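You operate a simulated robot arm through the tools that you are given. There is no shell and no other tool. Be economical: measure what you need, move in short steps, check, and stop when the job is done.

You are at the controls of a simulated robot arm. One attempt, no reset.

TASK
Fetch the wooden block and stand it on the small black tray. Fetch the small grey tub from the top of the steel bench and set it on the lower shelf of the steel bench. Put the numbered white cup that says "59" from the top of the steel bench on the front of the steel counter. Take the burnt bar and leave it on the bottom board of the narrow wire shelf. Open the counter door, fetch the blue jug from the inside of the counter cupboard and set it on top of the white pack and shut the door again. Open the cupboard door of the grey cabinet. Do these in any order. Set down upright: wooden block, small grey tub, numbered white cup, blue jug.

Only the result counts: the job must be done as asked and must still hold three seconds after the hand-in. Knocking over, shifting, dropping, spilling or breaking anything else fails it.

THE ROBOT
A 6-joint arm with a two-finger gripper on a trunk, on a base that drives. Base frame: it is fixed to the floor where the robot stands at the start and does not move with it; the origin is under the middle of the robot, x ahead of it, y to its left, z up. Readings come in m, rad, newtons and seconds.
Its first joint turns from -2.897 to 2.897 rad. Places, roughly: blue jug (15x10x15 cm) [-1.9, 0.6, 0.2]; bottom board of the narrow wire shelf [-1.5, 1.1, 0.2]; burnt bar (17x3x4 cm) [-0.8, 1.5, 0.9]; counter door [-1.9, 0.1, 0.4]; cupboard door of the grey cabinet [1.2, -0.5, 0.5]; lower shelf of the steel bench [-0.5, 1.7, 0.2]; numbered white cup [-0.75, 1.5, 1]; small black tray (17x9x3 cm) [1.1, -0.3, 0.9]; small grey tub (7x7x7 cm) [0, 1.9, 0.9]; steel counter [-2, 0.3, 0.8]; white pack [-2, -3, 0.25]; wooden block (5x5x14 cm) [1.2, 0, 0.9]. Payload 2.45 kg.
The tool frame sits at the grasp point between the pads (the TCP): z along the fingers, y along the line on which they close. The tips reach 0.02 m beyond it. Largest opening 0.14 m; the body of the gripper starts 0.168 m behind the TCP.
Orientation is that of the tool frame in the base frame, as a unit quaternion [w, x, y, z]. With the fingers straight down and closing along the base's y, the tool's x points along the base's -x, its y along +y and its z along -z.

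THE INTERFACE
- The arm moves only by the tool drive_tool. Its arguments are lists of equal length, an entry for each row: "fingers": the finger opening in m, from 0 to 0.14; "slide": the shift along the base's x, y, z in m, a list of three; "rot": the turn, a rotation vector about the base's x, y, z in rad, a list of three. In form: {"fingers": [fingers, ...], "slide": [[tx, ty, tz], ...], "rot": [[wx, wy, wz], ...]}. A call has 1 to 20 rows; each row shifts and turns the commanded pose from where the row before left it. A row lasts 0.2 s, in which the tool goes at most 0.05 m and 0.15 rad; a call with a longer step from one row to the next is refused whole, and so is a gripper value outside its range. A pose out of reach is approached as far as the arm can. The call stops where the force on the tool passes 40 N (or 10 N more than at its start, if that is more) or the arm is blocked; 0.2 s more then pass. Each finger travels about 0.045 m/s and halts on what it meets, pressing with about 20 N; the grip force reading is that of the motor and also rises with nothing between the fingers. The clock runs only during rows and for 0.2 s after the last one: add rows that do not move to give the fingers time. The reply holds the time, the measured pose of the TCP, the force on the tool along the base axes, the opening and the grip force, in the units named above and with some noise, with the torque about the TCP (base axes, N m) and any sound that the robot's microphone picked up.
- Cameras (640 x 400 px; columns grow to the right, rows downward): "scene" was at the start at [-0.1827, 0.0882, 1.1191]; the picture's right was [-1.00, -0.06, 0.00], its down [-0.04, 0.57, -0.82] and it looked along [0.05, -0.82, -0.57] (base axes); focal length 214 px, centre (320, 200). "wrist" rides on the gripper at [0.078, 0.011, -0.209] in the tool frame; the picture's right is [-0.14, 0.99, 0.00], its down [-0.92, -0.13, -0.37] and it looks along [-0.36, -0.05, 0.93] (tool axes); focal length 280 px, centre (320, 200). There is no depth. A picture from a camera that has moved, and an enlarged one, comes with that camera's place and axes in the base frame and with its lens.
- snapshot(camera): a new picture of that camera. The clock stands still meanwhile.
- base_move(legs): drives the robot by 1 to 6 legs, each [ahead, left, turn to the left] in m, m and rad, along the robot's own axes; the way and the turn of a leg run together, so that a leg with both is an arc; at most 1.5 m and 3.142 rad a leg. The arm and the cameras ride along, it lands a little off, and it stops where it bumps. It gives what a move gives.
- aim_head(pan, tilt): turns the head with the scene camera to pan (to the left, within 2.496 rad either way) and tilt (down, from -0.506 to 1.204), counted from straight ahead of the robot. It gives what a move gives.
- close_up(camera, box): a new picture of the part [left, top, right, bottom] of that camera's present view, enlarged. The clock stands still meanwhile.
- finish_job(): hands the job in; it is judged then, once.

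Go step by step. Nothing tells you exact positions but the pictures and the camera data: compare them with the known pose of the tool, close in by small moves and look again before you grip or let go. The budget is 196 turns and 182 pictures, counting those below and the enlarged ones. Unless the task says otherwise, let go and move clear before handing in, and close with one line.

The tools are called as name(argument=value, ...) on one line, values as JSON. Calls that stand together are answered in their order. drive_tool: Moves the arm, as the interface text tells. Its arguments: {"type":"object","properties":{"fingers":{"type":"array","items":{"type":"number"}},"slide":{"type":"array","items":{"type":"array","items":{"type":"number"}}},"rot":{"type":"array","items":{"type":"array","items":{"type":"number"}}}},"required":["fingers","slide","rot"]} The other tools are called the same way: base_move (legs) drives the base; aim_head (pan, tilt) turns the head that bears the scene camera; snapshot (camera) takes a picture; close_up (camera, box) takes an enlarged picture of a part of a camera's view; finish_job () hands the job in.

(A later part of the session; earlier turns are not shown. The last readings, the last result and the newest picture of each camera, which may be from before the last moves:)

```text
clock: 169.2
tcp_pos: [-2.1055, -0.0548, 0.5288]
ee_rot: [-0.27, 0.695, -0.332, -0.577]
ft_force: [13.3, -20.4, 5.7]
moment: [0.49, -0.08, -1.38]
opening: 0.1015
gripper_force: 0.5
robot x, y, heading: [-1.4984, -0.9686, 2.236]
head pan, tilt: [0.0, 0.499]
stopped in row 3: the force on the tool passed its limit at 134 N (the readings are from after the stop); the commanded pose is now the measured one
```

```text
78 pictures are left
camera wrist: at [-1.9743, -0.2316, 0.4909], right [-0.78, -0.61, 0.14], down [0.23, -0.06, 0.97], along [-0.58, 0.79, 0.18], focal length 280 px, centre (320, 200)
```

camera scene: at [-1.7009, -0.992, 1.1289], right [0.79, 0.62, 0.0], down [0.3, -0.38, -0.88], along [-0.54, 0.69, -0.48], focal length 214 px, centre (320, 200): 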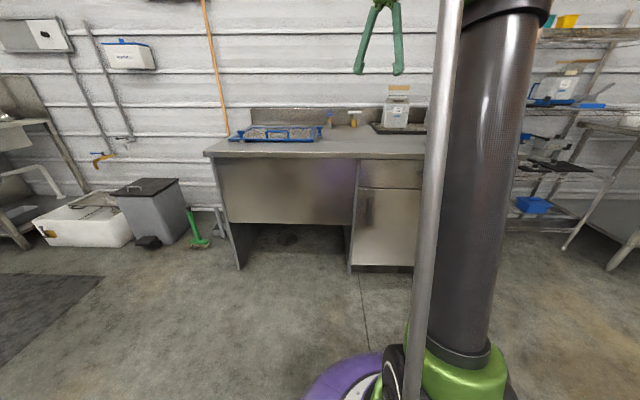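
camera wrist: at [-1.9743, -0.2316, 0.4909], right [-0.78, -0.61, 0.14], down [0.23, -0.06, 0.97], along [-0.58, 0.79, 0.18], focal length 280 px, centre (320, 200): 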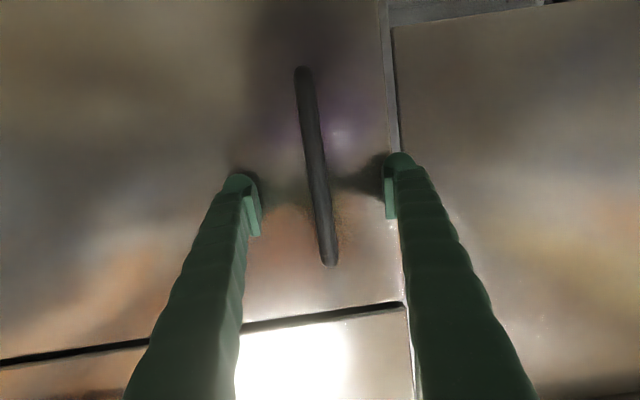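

drive_tool(fingers=[0.1, 0.0, 0.0, 0.0, 0.0, 0.0, 0.0, 0.0], slide=[[0.005, -0.0065, 0], [0, 0, 0], [0, 0, 0], [0, 0, 0], [0, 0, 0], [0, 0, 0], [0, 0, 0], [0, 0, 0]], rot=[[0, 0, 0], [0, 0, 0], [0, 0, 0], [0, 0, 0], [0, 0, 0], [0, 0, 0], [0, 0, 0], [0, 0, 0]])

snapshot(camera="wrist")

```text
clock: 171.0
tcp_pos: [-2.1001, -0.0614, 0.5293]
ee_rot: [-0.269, 0.696, -0.331, -0.578]
ft_force: [-5.5, -4.4, -0.6]
moment: [0.26, -0.29, -0.05]
opening: 0.0086
gripper_force: 36.1
robot x, y, heading: [-1.5021, -0.9679, 2.237]
head pan, tilt: [0.0, 0.499]
```

```text
77 pictures are left
camera wrist: at [-1.9708, -0.2374, 0.4908], right [-0.78, -0.61, 0.14], down [0.22, -0.06, 0.97], along [-0.58, 0.79, 0.18], focal length 280 px, centre (320, 200)
```

wrist: 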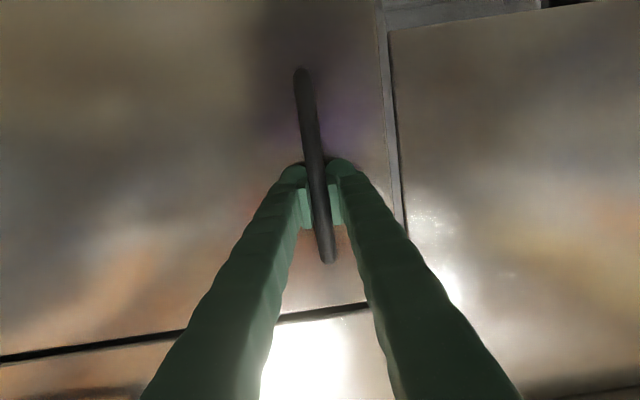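

drive_tool(fingers=[0.0, 0.0, 0.0, 0.0, 0.0, 0.0, 0.0, 0.0], slide=[[0.0095, -0.0117, 0], [0.0098, -0.0114, 0], [0.0101, -0.0111, 0], [0.0104, -0.0108, 0], [0.0107, -0.0105, 0], [0.011, -0.0102, 0], [0.0112, -0.01, 0], [0, 0, 0]], rot=[[0, 0, 0.0227], [0, 0, 0.0227], [0, 0, 0.0227], [0, 0, 0.0227], [0, 0, 0.0227], [0, 0, 0.0227], [0, 0, 0.0227], [0, 0, 0]])

snapshot(camera="wrist")

```text
clock: 172.9
tcp_pos: [-2.0345, -0.1324, 0.5308]
ee_rot: [-0.222, 0.721, -0.274, -0.596]
ft_force: [0.3, 0.1, -14.8]
moment: [0.39, -0.24, 0.02]
opening: 0.0083
gripper_force: 35.9
out of reach, approached as far as the arm can: row 7
robot x, y, heading: [-1.5005, -0.9691, 2.237]
head pan, tilt: [0.0, 0.499]
stopped in row 8: the force on the tool passed its limit at 41 N (the readings are from after the stop); the commanded pose is now the measured one
```

```text
76 pictures are left
camera wrist: at [-1.8754, -0.2866, 0.4931], right [-0.67, -0.73, 0.14], down [0.23, -0.02, 0.97], along [-0.7, 0.69, 0.18], focal length 280 px, centre (320, 200)
```

wrist: 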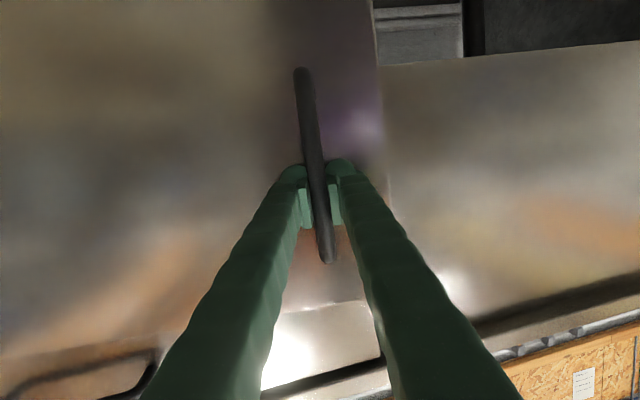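

base_move(legs=[[-0.118, -0.022, 0]])

snapshot(camera="wrist")

```text
clock: 174.2
tcp_pos: [-1.9383, -0.2056, 0.5305]
ee_rot: [-0.224, 0.72, -0.276, -0.596]
ft_force: [0.6, 1.4, -4.7]
moment: [0.39, -0.3, 0.02]
opening: 0.0085
gripper_force: 36.3
robot x, y, heading: [-1.4116, -1.0425, 2.235]
head pan, tilt: [0.0, 0.499]
stopped in leg 1: the force on the tool passed its limit at 43 N (the readings are from after the stop); the commanded pose is now the measured one
```

```text
75 pictures are left
camera wrist: at [-1.7815, -0.3596, 0.4933], right [-0.68, -0.72, 0.14], down [0.23, -0.03, 0.97], along [-0.7, 0.69, 0.18], focal length 280 px, centre (320, 200)
```

wrist: 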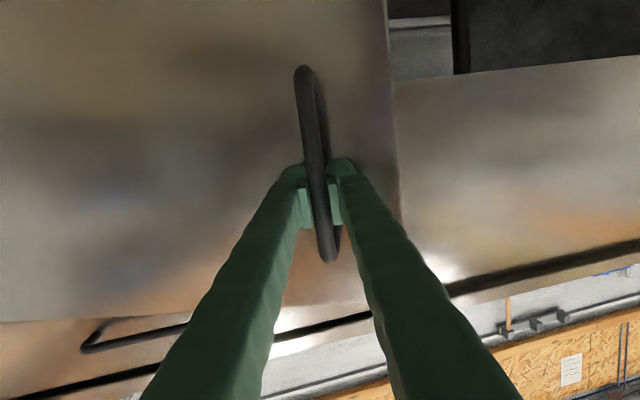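

base_move(legs=[[-0.091, -0.042, 0], [-0.083, -0.055, 0]])

snapshot(camera="wrist")

```text
clock: 176.0
tcp_pos: [-1.7882, -0.2743, 0.5307]
ee_rot: [-0.224, 0.721, -0.276, -0.595]
ft_force: [-0.2, 1.2, 3.4]
moment: [0.48, -0.41, 0.01]
opening: 0.0083
gripper_force: 35.8
robot x, y, heading: [-1.2552, -1.1096, 2.237]
head pan, tilt: [0.0, 0.499]
stopped in leg 2: the force on the tool passed its limit at 42 N (the readings are from after the stop); the commanded pose is now the measured one
```

```text
74 pictures are left
camera wrist: at [-1.6312, -0.4278, 0.4937], right [-0.68, -0.72, 0.14], down [0.23, -0.02, 0.97], along [-0.7, 0.69, 0.18], focal length 280 px, centre (320, 200)
```

wrist: 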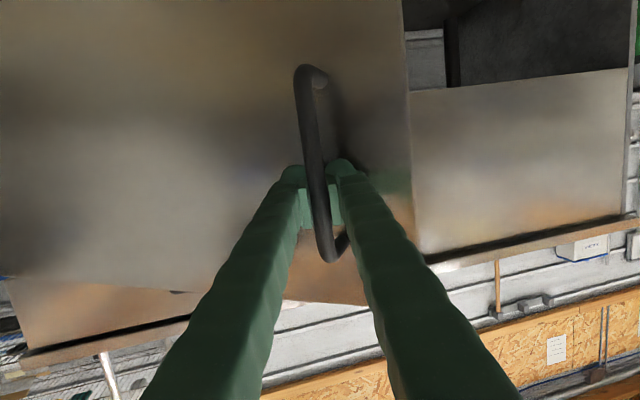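

drive_tool(fingers=[0.1, 0.1, 0.1, 0.1, 0.1, 0.1], slide=[[0, 0, 0], [0, 0, 0], [0, 0, 0], [0, 0, 0], [0, 0, 0], [0, 0, 0]], rot=[[0, 0, 0], [0, 0, 0], [0, 0, 0], [0, 0, 0], [0, 0, 0], [0, 0, 0]])

base_move(legs=[[-0.16, 0.03, 0], [0, 0.36, 0]])

drive_tool(fingers=[0.0, 0.0, 0.0, 0.0, 0.0, 0.0, 0.0], slide=[[0, 0, 0], [0, 0, 0], [0, 0, 0], [0, 0, 0], [0, 0, 0], [0, 0, 0], [0, 0, 0]], rot=[[0, 0, -0.11], [0, 0, -0.11], [0, 0, -0.11], [0, 0, -0.11], [0, 0, -0.11], [0, 0, -0.11], [0, 0, -0.11]])

snapshot(camera="wrist")

snapshot(camera="scene")

```text
clock: 177.4
tcp_pos: [-1.7884, -0.2737, 0.5312]
ee_rot: [-0.224, 0.721, -0.277, -0.595]
ft_force: [-0.3, 0.4, 0.1]
moment: [0.02, -0.02, -0.01]
opening: 0.1
gripper_force: 0.1
robot x, y, heading: [-1.2615, -1.1121, 2.238]
head pan, tilt: [0.0, 0.499]
```

```text
clock: 180.8
tcp_pos: [-1.9997, -0.6415, 0.53]
ee_rot: [-0.223, 0.721, -0.275, -0.596]
ft_force: [-0.2, 0.2, 0.7]
moment: [0.02, 0.0, 0.0]
opening: 0.1002
gripper_force: 0.1
robot x, y, heading: [-1.4673, -1.4783, 2.241]
head pan, tilt: [0.0, 0.499]
```

```text
clock: 182.4
tcp_pos: [-2.0057, -0.6337, 0.5315]
ee_rot: [-0.406, 0.591, -0.51, -0.476]
ft_force: [-0.5, 0.4, -0.2]
moment: [0.02, -0.01, 0.01]
opening: 0.0
gripper_force: 20.2
out of reach, approached as far as the arm can: row 1, 2, 4
robot x, y, heading: [-1.4698, -1.4772, 2.236]
head pan, tilt: [0.0, 0.499]
```

```text
73 pictures are left
camera wrist: at [-1.9826, -0.8539, 0.5003], right [-0.98, -0.12, 0.14], down [0.16, -0.14, 0.98], along [-0.1, 0.98, 0.15], focal length 280 px, centre (320, 200)
```

wrist: 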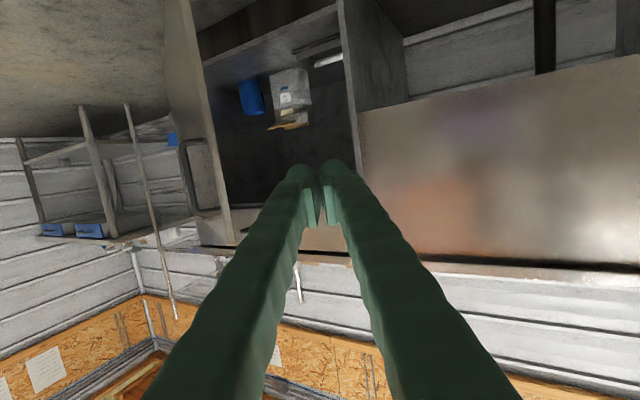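

```text
72 pictures are left
camera scene: at [-1.5438, -1.662, 1.1289], right [0.79, 0.62, 0.0], down [0.3, -0.38, -0.88], along [-0.54, 0.69, -0.48], focal length 214 px, centre (320, 200)
```

scene: 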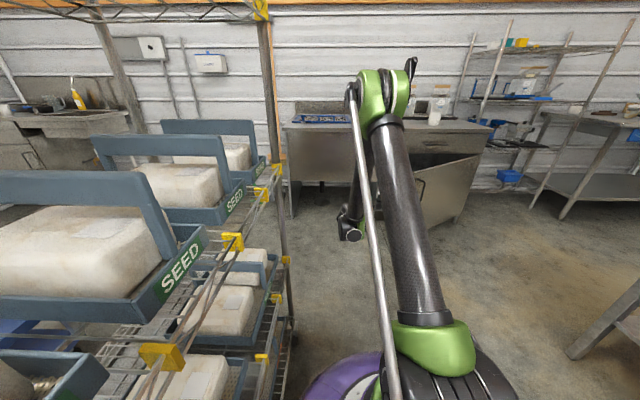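

base_move(legs=[[0.365, -0.365, 0]])

snapshot(camera="wrist")

snapshot(camera="scene")

```text
clock: 185.4
tcp_pos: [-1.9536, -0.1201, 0.5314]
ee_rot: [-0.406, 0.591, -0.509, -0.476]
ft_force: [0.1, -0.6, -0.4]
moment: [0.01, 0.0, 0.02]
opening: 0.0001
gripper_force: 19.8
robot x, y, heading: [-1.4195, -0.9649, 2.24]
head pan, tilt: [0.0, 0.499]
```

```text
71 pictures are left
camera wrist: at [-1.9316, -0.3393, 0.5003], right [-0.98, -0.12, 0.14], down [0.16, -0.14, 0.98], along [-0.1, 0.98, 0.15], focal length 280 px, centre (320, 200)
```

wrist: 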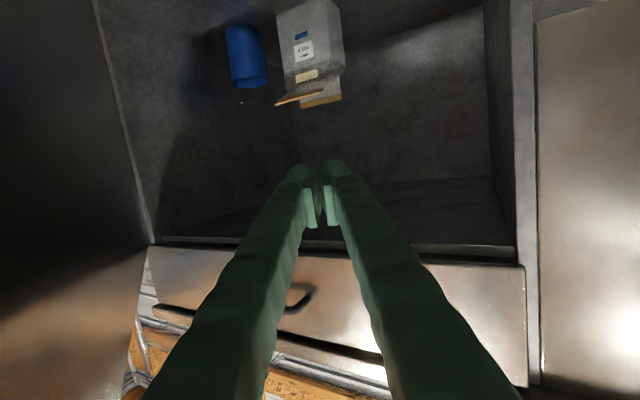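

```text
70 pictures are left
camera scene: at [-1.4915, -1.1466, 1.1289], right [0.78, 0.62, 0.0], down [0.3, -0.38, -0.88], along [-0.54, 0.69, -0.48], focal length 214 px, centre (320, 200)
```

scene: 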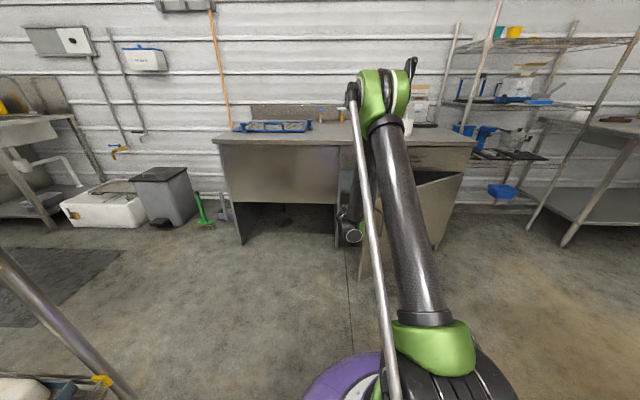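

base_move(legs=[[-0.05, -0.15, 0], [-0.17, 0.04, 0]])

snapshot(camera="wrist")

```text
clock: 187.9
tcp_pos: [-1.7386, -0.225, 0.5312]
ee_rot: [-0.404, 0.593, -0.508, -0.477]
ft_force: [-0.9, 0.0, 0.9]
moment: [-0.01, 0.0, -0.01]
opening: 0.0001
gripper_force: 19.8
robot x, y, heading: [-1.1969, -1.0639, 2.238]
head pan, tilt: [0.0, 0.499]
```

```text
69 pictures are left
camera wrist: at [-1.7148, -0.4437, 0.5002], right [-0.98, -0.12, 0.14], down [0.16, -0.14, 0.98], along [-0.1, 0.98, 0.15], focal length 280 px, centre (320, 200)
```

wrist: 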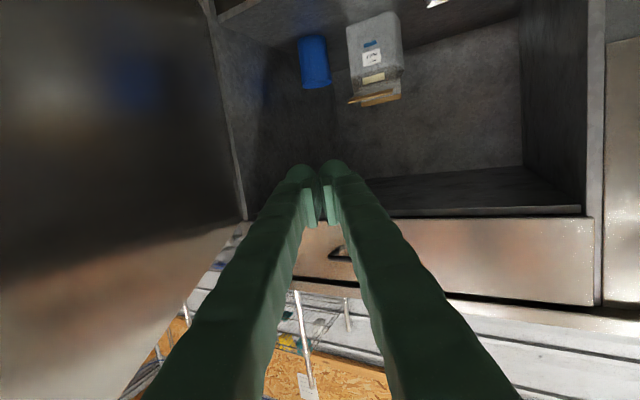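

base_move(legs=[[-0.1, 0, 0]])

drive_tool(fingers=[0, 0, 0, 0, 0, 0, 0, 0, 0, 0, 0, 0], slide=[[0.026, 0.02, 0.005], [0.026, 0.02, 0.005], [0.025, 0.02, 0.005], [0.0375, 0.005, 0], [0.0375, 0.005, 0], [0.0375, 0.005, 0], [0.0375, 0.005, 0], [0.035, 0.0145, 0], [0.035, 0.0145, 0], [0.035, 0.0145, 0], [0.035, 0.0145, 0], [0, 0, 0]], rot=[[0, 0, -0.045], [0, 0, -0.045], [0, 0, -0.045], [0, 0, -0.045], [0, 0, -0.045], [0, 0, -0.045], [0, 0, -0.045], [0, 0, -0.045], [0, 0, -0.045], [0, 0, -0.045], [0, 0, -0.045], [0, 0, 0]])

snapshot(camera="wrist")

snapshot(camera="scene")

```text
clock: 189.0
tcp_pos: [-1.6771, -0.3017, 0.5308]
ee_rot: [-0.405, 0.592, -0.508, -0.477]
ft_force: [0.2, -0.7, 0.1]
moment: [-0.01, -0.04, -0.01]
opening: 0.0
gripper_force: 20.2
robot x, y, heading: [-1.136, -1.1403, 2.241]
head pan, tilt: [0.0, 0.499]
```

```text
clock: 191.6
tcp_pos: [-1.3079, -0.1653, 0.5466]
ee_rot: [0.509, -0.45, 0.637, 0.363]
ft_force: [0.0, -0.3, -0.8]
moment: [-0.02, -0.02, 0.04]
opening: 0.0
gripper_force: 19.8
robot x, y, heading: [-1.1331, -1.1421, 2.246]
head pan, tilt: [0.0, 0.499]
```

```text
68 pictures are left
camera wrist: at [-1.3937, -0.3695, 0.5153], right [-0.92, 0.36, 0.14], down [0.07, -0.19, 0.98], along [0.38, 0.91, 0.15], focal length 280 px, centre (320, 200)
```

wrist: 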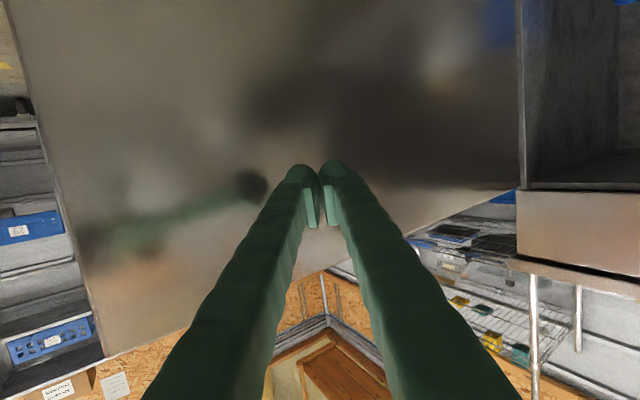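

```text
67 pictures are left
camera scene: at [-1.2098, -1.3271, 1.1289], right [0.78, 0.62, 0.0], down [0.3, -0.37, -0.88], along [-0.55, 0.69, -0.48], focal length 214 px, centre (320, 200)
```

scene: 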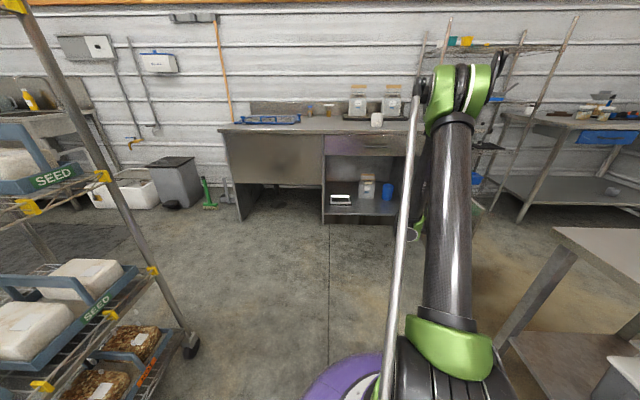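

close_up(camera="scene", box=[310, 120, 430, 240])

```text
3.33 times, centred on (370, 180) of scene
camera zoom: at [-1.2098, -1.3271, 1.1289], right [0.78, 0.62, 0.0], down [0.3, -0.37, -0.88], along [-0.55, 0.69, -0.48], focal length 715 px, centre (153, 267)
```

zoom: 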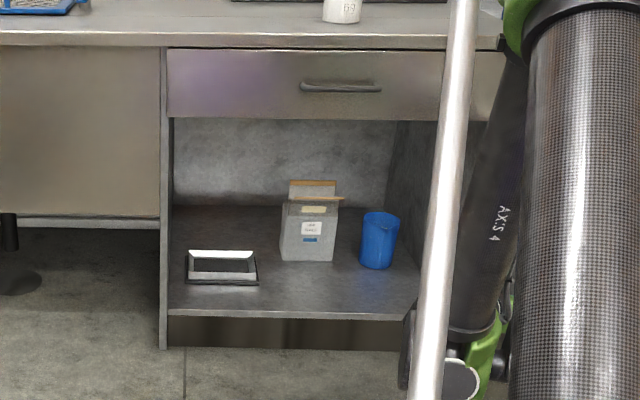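

base_move(legs=[[0, 0.05, 0], [0.267, 0.285, 0]])

drive_tool(fingers=[0.13, 0.13, 0.13, 0.13, 0.13, 0.13, 0.13, 0.13, 0.13, 0.13], slide=[[-0.005, 0.02, -0.01], [-0.005, 0.0205, -0.036], [-0.005, 0.0205, -0.036], [-0.005, 0.0205, -0.036], [-0.005, 0.0205, -0.036], [-0.005, 0.0205, -0.036], [-0.005, 0.0205, -0.036], [-0.005, 0.0205, -0.036], [-0.005, 0.0205, -0.036], [0, 0, 0]], rot=[[0, 0, 0.087], [0, 0, 0.087], [0, 0, 0.087], [0, 0, 0.087], [0, 0, 0.087], [0, 0, 0.087], [0, 0, 0.087], [0, 0, 0.087], [0, 0, 0.087], [0, 0, 0]])

snapshot(camera="wrist")

snapshot(camera="scene")

```text
clock: 194.6
tcp_pos: [-1.7351, -0.1631, 0.5454]
ee_rot: [0.51, -0.448, 0.639, 0.362]
ft_force: [0.7, 0.2, 0.3]
moment: [0.02, -0.01, -0.02]
opening: 0.0
gripper_force: 20.1
robot x, y, heading: [-1.5621, -1.1405, 2.242]
head pan, tilt: [0.0, 0.499]
```

```text
clock: 196.8
tcp_pos: [-1.7795, 0.0215, 0.2498]
ee_rot: [-0.333, 0.658, -0.419, -0.529]
ft_force: [0.1, -0.4, -0.4]
moment: [0.0, -0.05, 0.03]
opening: 0.13
gripper_force: 0.0
robot x, y, heading: [-1.5652, -1.1431, 2.242]
head pan, tilt: [0.0, 0.499]
```

```text
65 pictures are left
camera wrist: at [-1.6949, -0.1833, 0.2187], right [-0.91, -0.4, 0.14], down [0.19, -0.09, 0.98], along [-0.37, 0.91, 0.15], focal length 280 px, centre (320, 200)
```

wrist: 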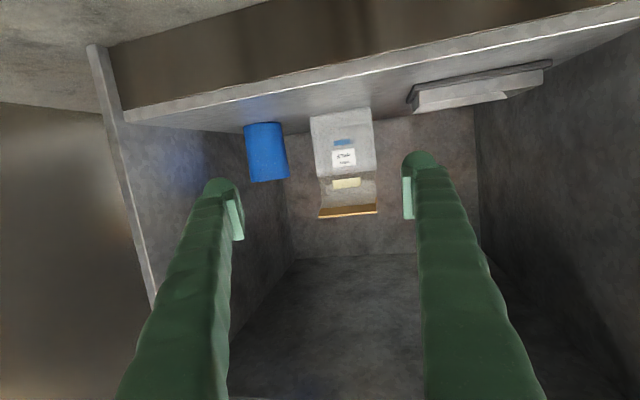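

```text
64 pictures are left
camera scene: at [-1.6396, -1.3255, 1.1289], right [0.79, 0.62, 0.0], down [0.3, -0.38, -0.88], along [-0.54, 0.69, -0.48], focal length 214 px, centre (320, 200)
```

scene: 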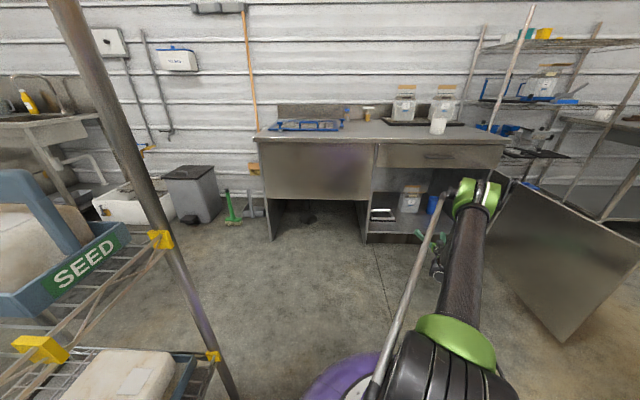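

base_move(legs=[[0.277, -0.226, 0]])

snapshot(camera="wrist")

```text
clock: 199.1
tcp_pos: [-1.7745, 0.3776, 0.2502]
ee_rot: [-0.333, 0.658, -0.419, -0.529]
ft_force: [-0.5, 1.2, -0.3]
moment: [0.02, 0.0, 0.0]
opening: 0.1302
gripper_force: 0.0
robot x, y, heading: [-1.5585, -0.7829, 2.235]
head pan, tilt: [0.0, 0.499]
```

```text
63 pictures are left
camera wrist: at [-1.6907, 0.175, 0.219], right [-0.91, -0.4, 0.14], down [0.19, -0.09, 0.98], along [-0.37, 0.91, 0.15], focal length 280 px, centre (320, 200)
```

wrist: 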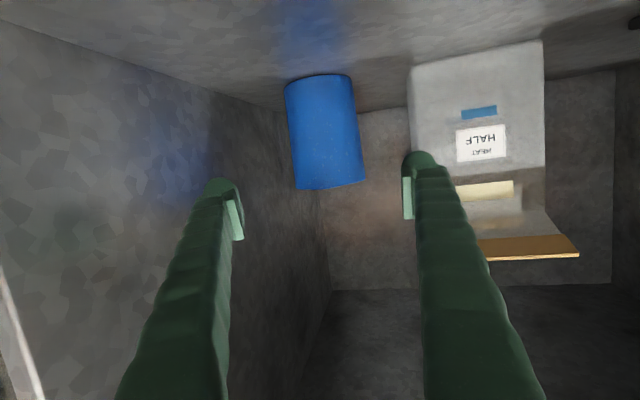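

drive_tool(fingers=[0.135, 0.135], slide=[[0, 0, -0.03], [0, 0, 0]], rot=[[0, 0, 0], [0, 0, 0]])

base_move(legs=[[0.117, -0.026, 0]])

snapshot(camera="wrist")

```text
clock: 199.7
tcp_pos: [-1.7733, 0.3747, 0.2332]
ee_rot: [-0.333, 0.659, -0.42, -0.528]
ft_force: [0.2, -0.1, 0.3]
moment: [-0.03, 0.0, 0.04]
opening: 0.1349
gripper_force: 0.0
out of reach, approached as far as the arm can: row 1
robot x, y, heading: [-1.5604, -0.7819, 2.236]
head pan, tilt: [0.0, 0.499]
```

```text
clock: 200.9
tcp_pos: [-1.826, 0.4818, 0.2348]
ee_rot: [-0.332, 0.659, -0.419, -0.529]
ft_force: [-0.8, -0.1, 1.1]
moment: [-0.02, -0.01, 0.01]
opening: 0.135
gripper_force: 0.0
robot x, y, heading: [-1.6124, -0.6751, 2.244]
head pan, tilt: [0.0, 0.499]
```

```text
62 pictures are left
camera wrist: at [-1.7421, 0.2772, 0.204], right [-0.91, -0.4, 0.14], down [0.19, -0.09, 0.98], along [-0.38, 0.91, 0.15], focal length 280 px, centre (320, 200)
```

wrist: 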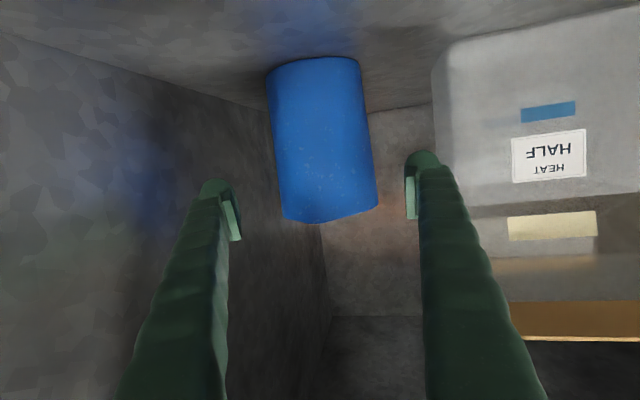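

base_move(legs=[[0.069, -0.009, 0]])

snapshot(camera="wrist")

```text
clock: 201.9
tcp_pos: [-1.8617, 0.5406, 0.2341]
ee_rot: [-0.332, 0.659, -0.419, -0.529]
ft_force: [-0.5, -0.2, -0.7]
moment: [-0.03, 0.01, 0.01]
opening: 0.1354
gripper_force: 0.0
robot x, y, heading: [-1.6483, -0.6176, 2.242]
head pan, tilt: [0.0, 0.499]
```

```text
61 pictures are left
camera wrist: at [-1.7777, 0.3369, 0.204], right [-0.91, -0.4, 0.14], down [0.19, -0.09, 0.98], along [-0.38, 0.91, 0.15], focal length 280 px, centre (320, 200)
```

wrist: 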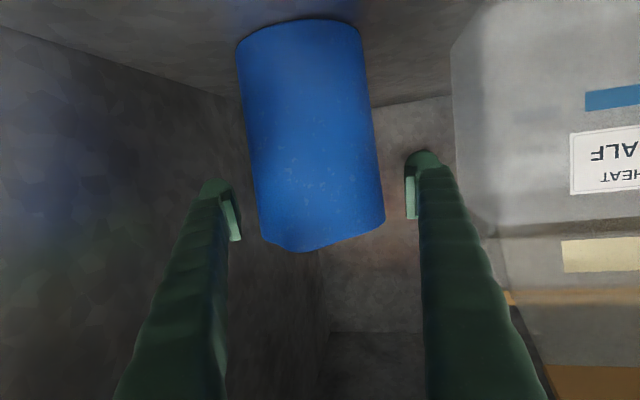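

drive_tool(fingers=[0.08, 0.08, 0.08, 0.08, 0.08, 0.08, 0.08], slide=[[0, 0, 0], [0, 0, 0], [0, 0, 0], [0, 0, 0], [0, 0, 0], [0, 0, 0], [0, 0, 0]], rot=[[0, 0, 0], [0, 0, 0], [0, 0, 0], [0, 0, 0], [0, 0, 0], [0, 0, 0], [0, 0, 0]])

drive_tool(fingers=[0.08, 0.08, 0.08, 0.08], slide=[[0, 0, 0.01], [0, 0, 0.02], [0, 0, 0.02], [0, 0, 0]], rot=[[0, 0, 0], [0, 0, 0], [0, 0, 0], [0, 0, 0]])

snapshot(camera="wrist")

```text
clock: 203.5
tcp_pos: [-1.8626, 0.5408, 0.2343]
ee_rot: [-0.333, 0.658, -0.419, -0.529]
ft_force: [1.9, 0.3, 1.2]
moment: [0.11, -0.01, -0.05]
opening: 0.1026
gripper_force: 20.0
robot x, y, heading: [-1.6476, -0.6175, 2.239]
head pan, tilt: [0.0, 0.499]
```

```text
clock: 204.5
tcp_pos: [-1.8626, 0.5405, 0.2851]
ee_rot: [-0.333, 0.658, -0.42, -0.529]
ft_force: [-0.6, -0.1, -5.4]
moment: [-0.07, -0.05, -0.01]
opening: 0.1023
gripper_force: 19.8
robot x, y, heading: [-1.6438, -0.617, 2.239]
head pan, tilt: [0.0, 0.499]
```

```text
60 pictures are left
camera wrist: at [-1.7782, 0.3364, 0.2541], right [-0.91, -0.4, 0.14], down [0.19, -0.08, 0.98], along [-0.38, 0.91, 0.15], focal length 280 px, centre (320, 200)
```

wrist: 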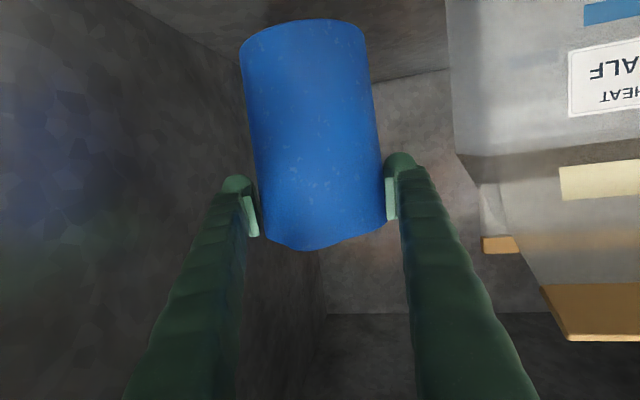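

base_move(legs=[[-0.27, 0.058, 0], [-0.27, 0.2, 0]])

drive_tool(fingers=[0.08, 0.08, 0.08, 0.08, 0.08, 0.08, 0.08, 0.08, 0.08, 0.08, 0.08, 0.08, 0.08, 0.08, 0.08], slide=[[0, 0, 0.03], [0, 0, 0.04], [0, 0, 0.045], [0, 0, 0.045], [0, 0, 0.045], [0, -0.01, 0.045], [0, -0.01, 0.045], [0, -0.01, 0.045], [0, -0.01, 0.045], [0, -0.01, 0.045], [0, -0.01, 0.045], [0, -0.01, 0.045], [0, -0.01, 0.045], [0, -0.01, 0.03], [0, 0, 0]], rot=[[0, 0, 0], [0, 0, 0], [0, 0, 0], [0, 0, 0], [0, 0, 0], [0, 0, 0], [0, 0, 0], [0, 0, 0], [0, 0, 0], [0, 0, 0], [0, 0, 0], [0, 0, 0], [0, 0, 0], [0, 0, 0], [0, 0, 0]])

aim_head(pan=2.0, tilt=0.4)

snapshot(camera="scene")

snapshot(camera="wrist")

```text
clock: 208.2
tcp_pos: [-1.7379, -0.0355, 0.2837]
ee_rot: [-0.332, 0.66, -0.418, -0.529]
ft_force: [-0.1, 0.2, -4.4]
moment: [-0.09, -0.07, 0.0]
opening: 0.1024
gripper_force: 19.6
robot x, y, heading: [-1.5165, -1.1896, 2.247]
head pan, tilt: [0.0, 0.499]
```

```text
clock: 211.4
tcp_pos: [-1.7385, -0.1264, 0.8779]
ee_rot: [-0.331, 0.66, -0.418, -0.529]
ft_force: [-0.9, -1.3, -4.1]
moment: [-0.1, -0.06, -0.01]
opening: 0.1019
gripper_force: 20.0
robot x, y, heading: [-1.5176, -1.1937, 2.242]
head pan, tilt: [0.0, 0.499]
```

```text
clock: 213.4
tcp_pos: [-1.7394, -0.1246, 0.8765]
ee_rot: [-0.332, 0.659, -0.418, -0.529]
ft_force: [-1.1, 0.8, -5.4]
moment: [-0.07, -0.07, 0.0]
opening: 0.1023
gripper_force: 20.4
robot x, y, heading: [-1.5167, -1.1933, 2.247]
head pan, tilt: [2.0, 0.4]
```

```text
59 pictures are left
camera scene: at [-1.5757, -1.5295, 1.1381], right [-0.89, 0.45, 0.0], down [0.18, 0.35, -0.92], along [-0.41, -0.82, -0.39], focal length 214 px, centre (320, 200)
```

scene: 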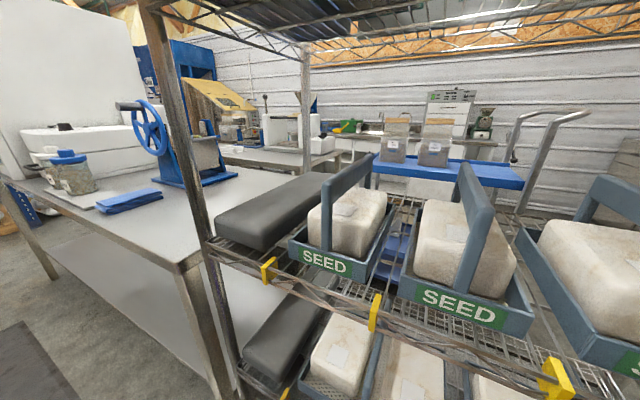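

```text
58 pictures are left
camera wrist: at [-1.6536, -0.3294, 0.8467], right [-0.91, -0.4, 0.14], down [0.19, -0.08, 0.98], along [-0.38, 0.91, 0.15], focal length 280 px, centre (320, 200)
```

wrist: 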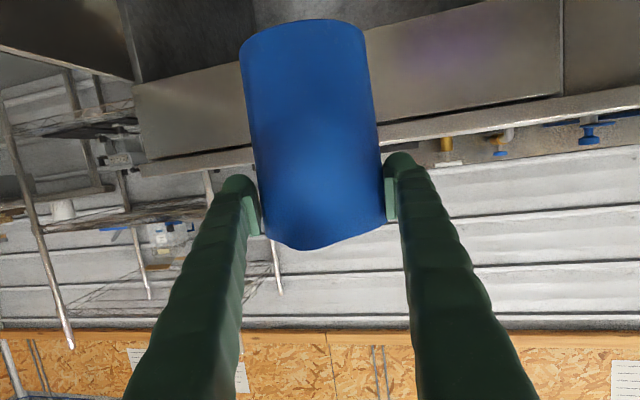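

aim_head(pan=2.49, tilt=0.4)

snapshot(camera="scene")

aim_head(pan=-2.3, tilt=0.4)

snapshot(camera="scene")

```text
clock: 214.3
tcp_pos: [-1.7385, -0.1249, 0.8774]
ee_rot: [-0.331, 0.66, -0.418, -0.529]
ft_force: [0.1, -0.2, -5.0]
moment: [-0.07, -0.07, 0.0]
opening: 0.102
gripper_force: 19.8
robot x, y, heading: [-1.5165, -1.1907, 2.245]
head pan, tilt: [2.491, 0.4]
```

```text
57 pictures are left
camera scene: at [-1.5318, -1.5394, 1.1381], right [-1.0, -0.02, 0.0], down [-0.01, 0.39, -0.92], along [0.02, -0.92, -0.39], focal length 214 px, centre (320, 200)
```

scene: 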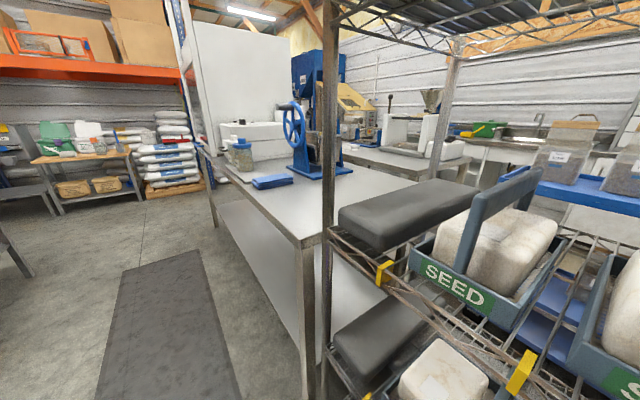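

```text
clock: 218.1
tcp_pos: [-1.7392, -0.1249, 0.8777]
ee_rot: [-0.33, 0.66, -0.417, -0.53]
ft_force: [0.0, -0.6, -4.3]
moment: [-0.11, -0.05, 0.03]
opening: 0.1019
gripper_force: 20.1
robot x, y, heading: [-1.5191, -1.1911, 2.25]
head pan, tilt: [-2.3, 0.4]
```

```text
56 pictures are left
camera scene: at [-1.4415, -1.4519, 1.1381], right [-0.05, -1.0, 0.0], down [-0.39, 0.02, -0.92], along [0.92, -0.05, -0.39], focal length 214 px, centre (320, 200)
```

scene: 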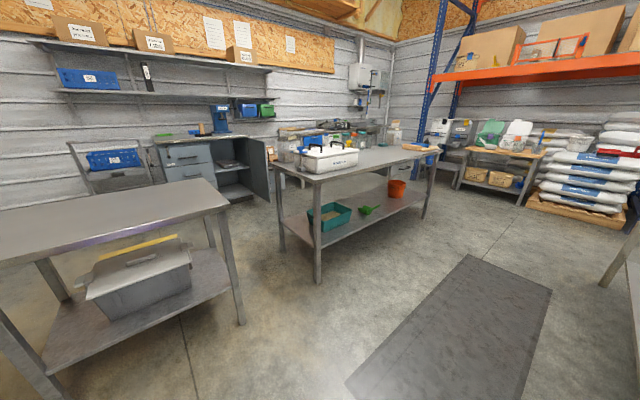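

aim_head(pan=1.2, tilt=0.3)

snapshot(camera="scene")

```text
clock: 221.0
tcp_pos: [-1.7378, -0.1258, 0.8764]
ee_rot: [-0.331, 0.66, -0.418, -0.529]
ft_force: [0.2, -0.6, -4.4]
moment: [-0.12, -0.09, 0.0]
opening: 0.1022
gripper_force: 19.5
robot x, y, heading: [-1.5165, -1.1894, 2.241]
head pan, tilt: [1.201, 0.3]
```

```text
55 pictures are left
camera scene: at [-1.623, -1.4748, 1.1473], right [-0.3, 0.95, 0.0], down [0.28, 0.09, -0.96], along [-0.91, -0.29, -0.3], focal length 214 px, centre (320, 200)
```

scene: 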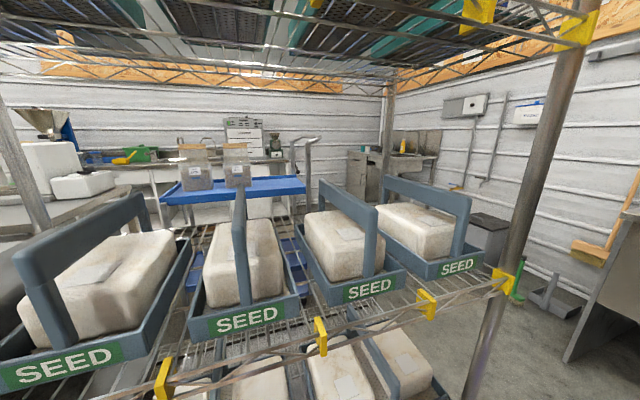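

drive_tool(fingers=[0.08, 0.08, 0.08, 0.08, 0.08, 0.08, 0.08, 0.08, 0.08, 0.08], slide=[[0.007, -0.034, 0.017], [0.007, -0.034, 0.017], [0.007, -0.034, 0.017], [0.007, -0.034, 0.017], [0.007, -0.034, 0.017], [0.007, -0.034, 0.017], [0.007, -0.034, 0.017], [0.007, -0.034, 0.017], [0.007, -0.034, 0.017], [0, 0, 0]], rot=[[0, 0, 0], [0, 0, 0], [0, 0, 0], [0, 0, 0], [0, 0, 0], [0, 0, 0], [0, 0, 0], [0, 0, 0], [0, 0, 0], [0, 0, 0]])

base_move(legs=[[0.3, 0, 0], [0.1, 0.5, 0.8]])

aim_head(pan=1.0, tilt=0.4)

snapshot(camera="scene")

```text
clock: 223.2
tcp_pos: [-1.6753, -0.4323, 1.0329]
ee_rot: [-0.331, 0.66, -0.418, -0.529]
ft_force: [-1.0, 0.0, -5.2]
moment: [-0.11, -0.05, 0.02]
opening: 0.102
gripper_force: 19.6
robot x, y, heading: [-1.5154, -1.1905, 2.25]
head pan, tilt: [1.201, 0.3]
```

```text
clock: 226.4
tcp_pos: [-2.1452, -0.3194, 1.0314]
ee_rot: [-0.27, 0.703, -0.34, -0.563]
ft_force: [-1.0, 0.1, -4.4]
moment: [-0.07, -0.08, 0.0]
opening: 0.102
gripper_force: 20.5
robot x, y, heading: [-1.8189, -1.025, 2.474]
head pan, tilt: [1.201, 0.3]
stopped in leg 2: the robot was blocked; the commanded pose is now the measured one
```

```text
clock: 227.1
tcp_pos: [-2.1454, -0.3194, 1.0312]
ee_rot: [-0.269, 0.703, -0.34, -0.563]
ft_force: [0.5, 0.1, -4.6]
moment: [-0.05, -0.11, -0.01]
opening: 0.102
gripper_force: 20.7
robot x, y, heading: [-1.8175, -1.0269, 2.476]
head pan, tilt: [1.0, 0.4]
```

```text
54 pictures are left
camera scene: at [-1.8639, -1.3067, 1.1381], right [-0.33, 0.94, 0.0], down [0.37, 0.13, -0.92], along [-0.87, -0.3, -0.39], focal length 214 px, centre (320, 200)
```

scene: 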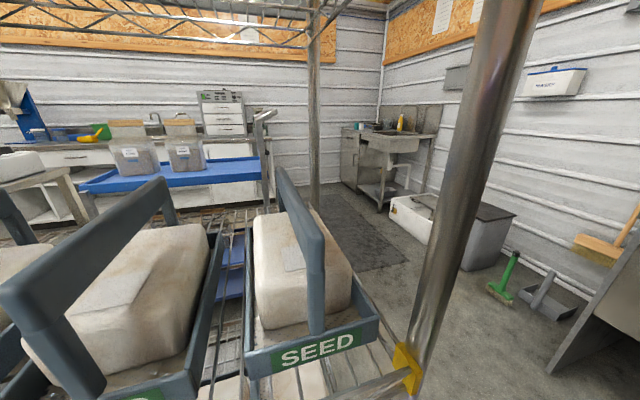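

base_move(legs=[[0.16, -0.154, 0], [0, 0, 0.8]])

base_move(legs=[[0.53, -0.1, 0]])

aim_head(pan=0.6, tilt=0.4)

snapshot(camera="scene")

```text
clock: 230.9
tcp_pos: [-2.5826, -0.5513, 1.0323]
ee_rot: [-0.027, 0.78, -0.037, -0.624]
ft_force: [-0.4, 0.4, -4.9]
moment: [0.01, -0.11, -0.01]
opening: 0.1014
gripper_force: 20.7
robot x, y, heading: [-1.8502, -0.8041, -3.004]
head pan, tilt: [1.0, 0.4]
```

```text
clock: 234.1
tcp_pos: [-3.1289, -0.5335, 1.0318]
ee_rot: [-0.025, 0.78, -0.034, -0.624]
ft_force: [0.2, -0.4, -4.0]
moment: [-0.01, -0.11, 0.0]
opening: 0.1013
gripper_force: 20.7
robot x, y, heading: [-2.394, -0.7774, -3.001]
head pan, tilt: [1.0, 0.4]
```

```text
clock: 234.9
tcp_pos: [-3.1285, -0.5327, 1.0309]
ee_rot: [-0.024, 0.78, -0.034, -0.624]
ft_force: [-0.4, 1.0, -4.3]
moment: [0.01, -0.13, 0.01]
opening: 0.1015
gripper_force: 19.7
robot x, y, heading: [-2.3939, -0.7776, -2.995]
head pan, tilt: [0.6, 0.4]
```

```text
53 pictures are left
camera scene: at [-2.248, -0.9878, 1.138], right [-0.68, 0.73, 0.0], down [0.29, 0.26, -0.92], along [-0.68, -0.62, -0.39], focal length 214 px, centre (320, 200)
```

scene: 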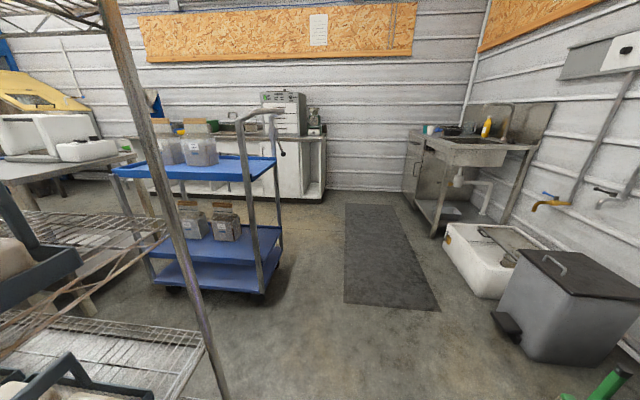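

base_move(legs=[[0, 0, 1.0], [1.08, -0.39, 0]])

aim_head(pan=0.7, tilt=0.4)

snapshot(camera="scene")

```text
clock: 243.3
tcp_pos: [-3.785, -2.0897, 1.0321]
ee_rot: [0.281, 0.699, 0.348, -0.558]
ft_force: [-0.3, 0.5, -3.7]
moment: [0.13, -0.08, 0.03]
opening: 0.1011
gripper_force: 19.4
robot x, y, heading: [-3.1823, -1.6013, -1.984]
head pan, tilt: [0.6, 0.4]
```

```text
clock: 244.0
tcp_pos: [-3.7846, -2.0895, 1.0321]
ee_rot: [0.281, 0.699, 0.348, -0.558]
ft_force: [-0.6, -0.6, -4.5]
moment: [0.1, -0.1, 0.03]
opening: 0.101
gripper_force: 20.0
robot x, y, heading: [-3.1864, -1.5986, -1.983]
head pan, tilt: [0.7, 0.4]
```

```text
52 pictures are left
camera scene: at [-2.921, -1.5832, 1.138], right [-0.96, -0.28, 0.0], down [-0.11, 0.37, -0.92], along [0.26, -0.88, -0.39], focal length 214 px, centre (320, 200)
```

scene: 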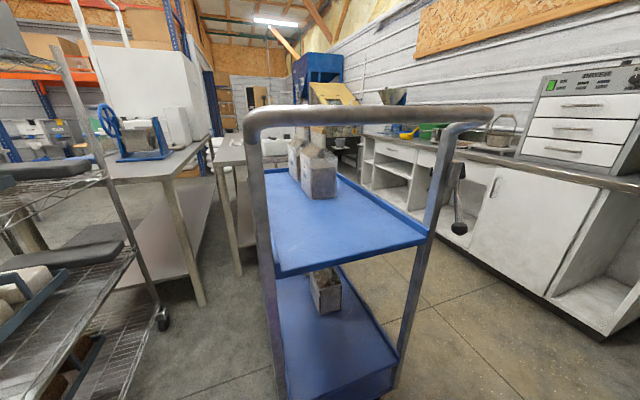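

close_up(camera="scene", box=[150, 100, 390, 280])

```text
2.22 times, centred on (270, 190) of scene
camera zoom: at [-2.921, -1.5832, 1.138], right [-0.96, -0.28, 0.0], down [-0.11, 0.37, -0.92], along [0.26, -0.88, -0.39], focal length 477 px, centre (431, 222)
```

zoom: 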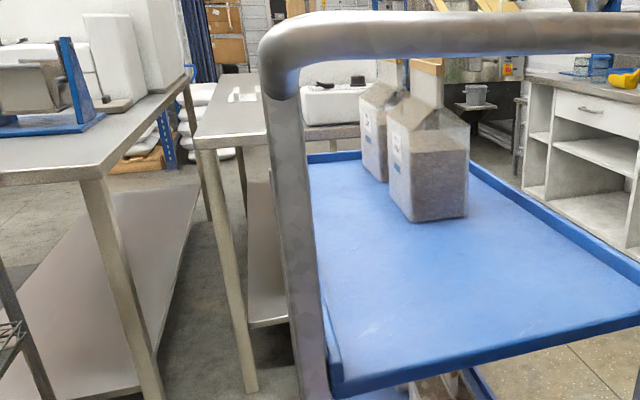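

base_move(legs=[[0.261, -0.25, 0], [0, 0, 0.9]])

aim_head(pan=0.3, tilt=0.4)

snapshot(camera="scene")

```text
clock: 248.6
tcp_pos: [-3.5124, -2.5026, 1.0318]
ee_rot: [0.493, 0.482, 0.615, -0.383]
ft_force: [-0.2, 0.2, -5.0]
moment: [0.11, 0.05, 0.03]
opening: 0.1012
gripper_force: 20.5
robot x, y, heading: [-3.5159, -1.7288, -1.09]
head pan, tilt: [0.7, 0.4]
```

```text
clock: 249.4
tcp_pos: [-3.5119, -2.5031, 1.0315]
ee_rot: [0.494, 0.48, 0.616, -0.382]
ft_force: [0.0, -0.1, -5.0]
moment: [0.09, 0.06, 0.03]
opening: 0.1007
gripper_force: 19.8
robot x, y, heading: [-3.5149, -1.7248, -1.097]
head pan, tilt: [0.3, 0.4]
```

```text
50 pictures are left
camera scene: at [-3.3778, -1.5388, 1.1371], right [-0.66, -0.75, 0.0], down [-0.3, 0.26, -0.92], along [0.69, -0.6, -0.4], focal length 214 px, centre (320, 200)
```

scene: 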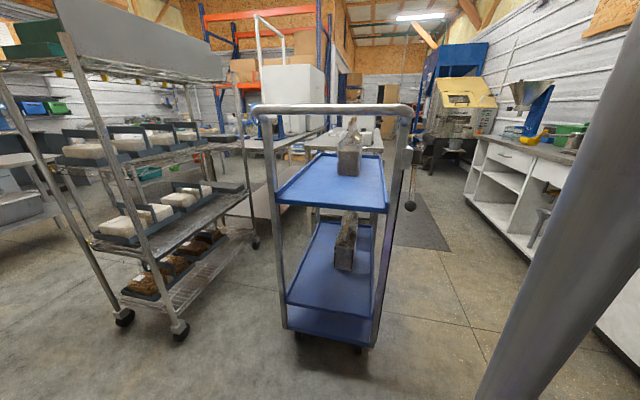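

base_move(legs=[[0.383, -0.293, 0], [0, 0, 0.64], [0.62, -0.54, 0]])

aim_head(pan=0.5, tilt=0.5)

snapshot(camera="scene")

```text
clock: 258.0
tcp_pos: [-2.819, -3.5755, 1.0312]
ee_rot: [0.589, 0.263, 0.735, -0.208]
ft_force: [0.3, -0.6, -5.0]
moment: [0.08, 0.08, 0.0]
opening: 0.1006
gripper_force: 20.2
robot x, y, heading: [-3.2917, -2.96, -0.458]
head pan, tilt: [0.3, 0.4]
```

```text
clock: 258.7
tcp_pos: [-2.8192, -3.5754, 1.0317]
ee_rot: [0.589, 0.263, 0.735, -0.208]
ft_force: [0.1, -1.0, -4.8]
moment: [0.04, 0.06, 0.04]
opening: 0.1004
gripper_force: 19.8
robot x, y, heading: [-3.2889, -2.9548, -0.452]
head pan, tilt: [0.499, 0.499]
```

```text
49 pictures are left
camera scene: at [-3.2889, -2.7121, 1.1289], right [0.05, -1.0, 0.0], down [-0.48, -0.02, -0.88], along [0.88, 0.04, -0.48], focal length 214 px, centre (320, 200)
```

scene: 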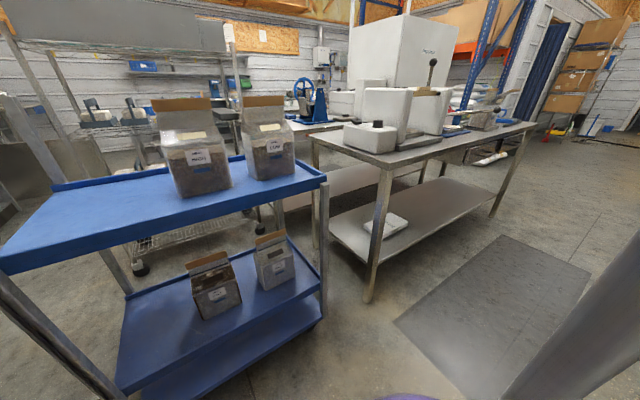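

close_up(camera="scene", box=[320, 160, 480, 300])

```text
2.86 times, centred on (400, 230) of scene
camera zoom: at [-3.2889, -2.7121, 1.1289], right [0.05, -1.0, 0.0], down [-0.48, -0.02, -0.88], along [0.88, 0.04, -0.48], focal length 613 px, centre (91, 114)
```

zoom: 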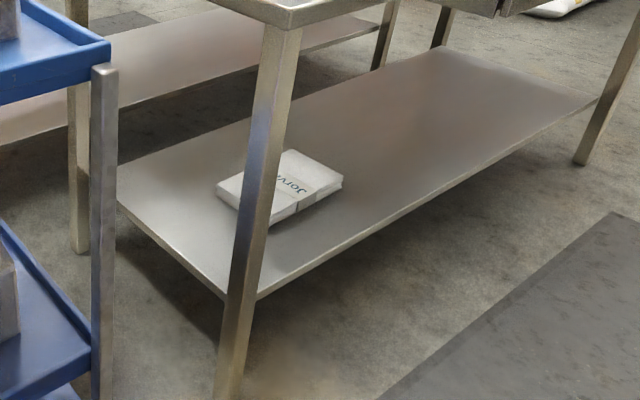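

base_move(legs=[[0.3, -0.204, 0]])

drive_tool(fingers=[0.08, 0.08, 0.08, 0.08, 0.08, 0.08, 0.08, 0.08, 0.08, 0.08, 0.08, 0.08, 0.08, 0.08, 0.08], slide=[[0.0132, -0.0173, -0.0407], [0.0132, -0.0173, -0.0407], [0.0132, -0.0173, -0.0407], [0.0132, -0.0173, -0.0407], [0.0132, -0.0173, -0.0407], [0.0132, -0.0173, -0.0407], [0.0132, -0.0173, -0.0407], [0.0132, -0.0173, -0.0407], [0.0132, -0.0173, -0.0407], [0.0132, -0.0173, -0.0407], [0.0132, -0.0173, -0.0407], [0.0132, -0.0173, -0.0407], [0.0132, -0.0173, -0.0407], [0.0132, -0.0173, -0.0407], [0, 0, 0]], rot=[[0, 0, 0], [0, 0, 0], [0, 0, 0], [0, 0, 0], [0, 0, 0], [0, 0, 0], [0, 0, 0], [0, 0, 0], [0, 0, 0], [0, 0, 0], [0, 0, 0], [0, 0, 0], [0, 0, 0], [0, 0, 0], [0, 0, 0]])

snapshot(camera="wrist")

snapshot(camera="scene")

```text
clock: 261.0
tcp_pos: [-2.6466, -3.8873, 1.0302]
ee_rot: [0.588, 0.265, 0.735, -0.209]
ft_force: [-0.9, 0.3, -5.3]
moment: [0.08, 0.12, -0.05]
opening: 0.1002
gripper_force: 20.1
robot x, y, heading: [-3.109, -3.2658, -0.456]
head pan, tilt: [0.499, 0.499]
```

```text
clock: 264.2
tcp_pos: [-2.4624, -4.1317, 0.4623]
ee_rot: [0.589, 0.265, 0.735, -0.209]
ft_force: [1.0, -0.3, -5.1]
moment: [0.1, 0.13, 0.02]
opening: 0.1004
gripper_force: 19.8
robot x, y, heading: [-3.1093, -3.2641, -0.461]
head pan, tilt: [0.499, 0.499]
```

```text
47 pictures are left
camera wrist: at [-2.6257, -3.9821, 0.4307], right [0.65, 0.74, 0.14], down [-0.2, 0.0, 0.98], along [0.73, -0.67, 0.15], focal length 280 px, centre (320, 200)
```

wrist: 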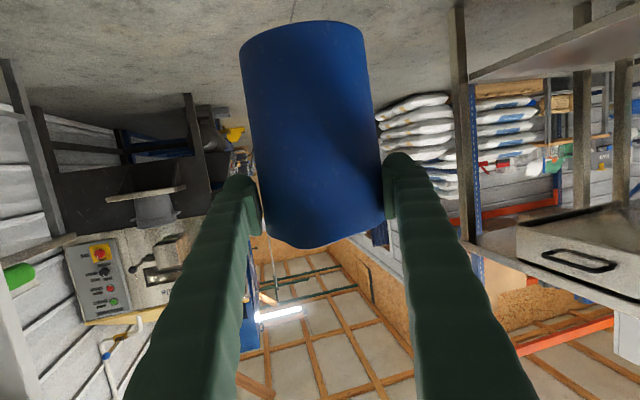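

```text
46 pictures are left
camera scene: at [-3.1095, -3.0214, 1.1289], right [0.04, -1.0, 0.0], down [-0.48, -0.02, -0.88], along [0.88, 0.04, -0.48], focal length 214 px, centre (320, 200)
```

scene: 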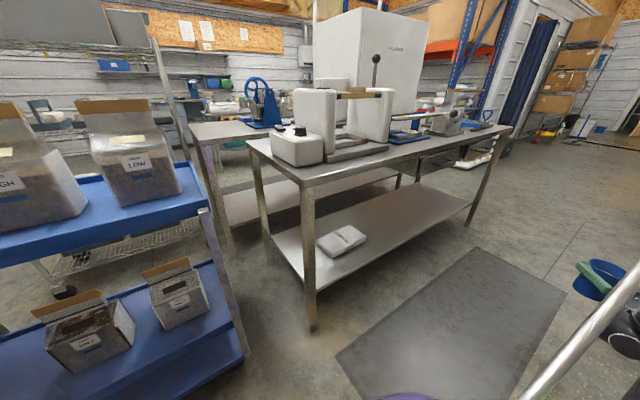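

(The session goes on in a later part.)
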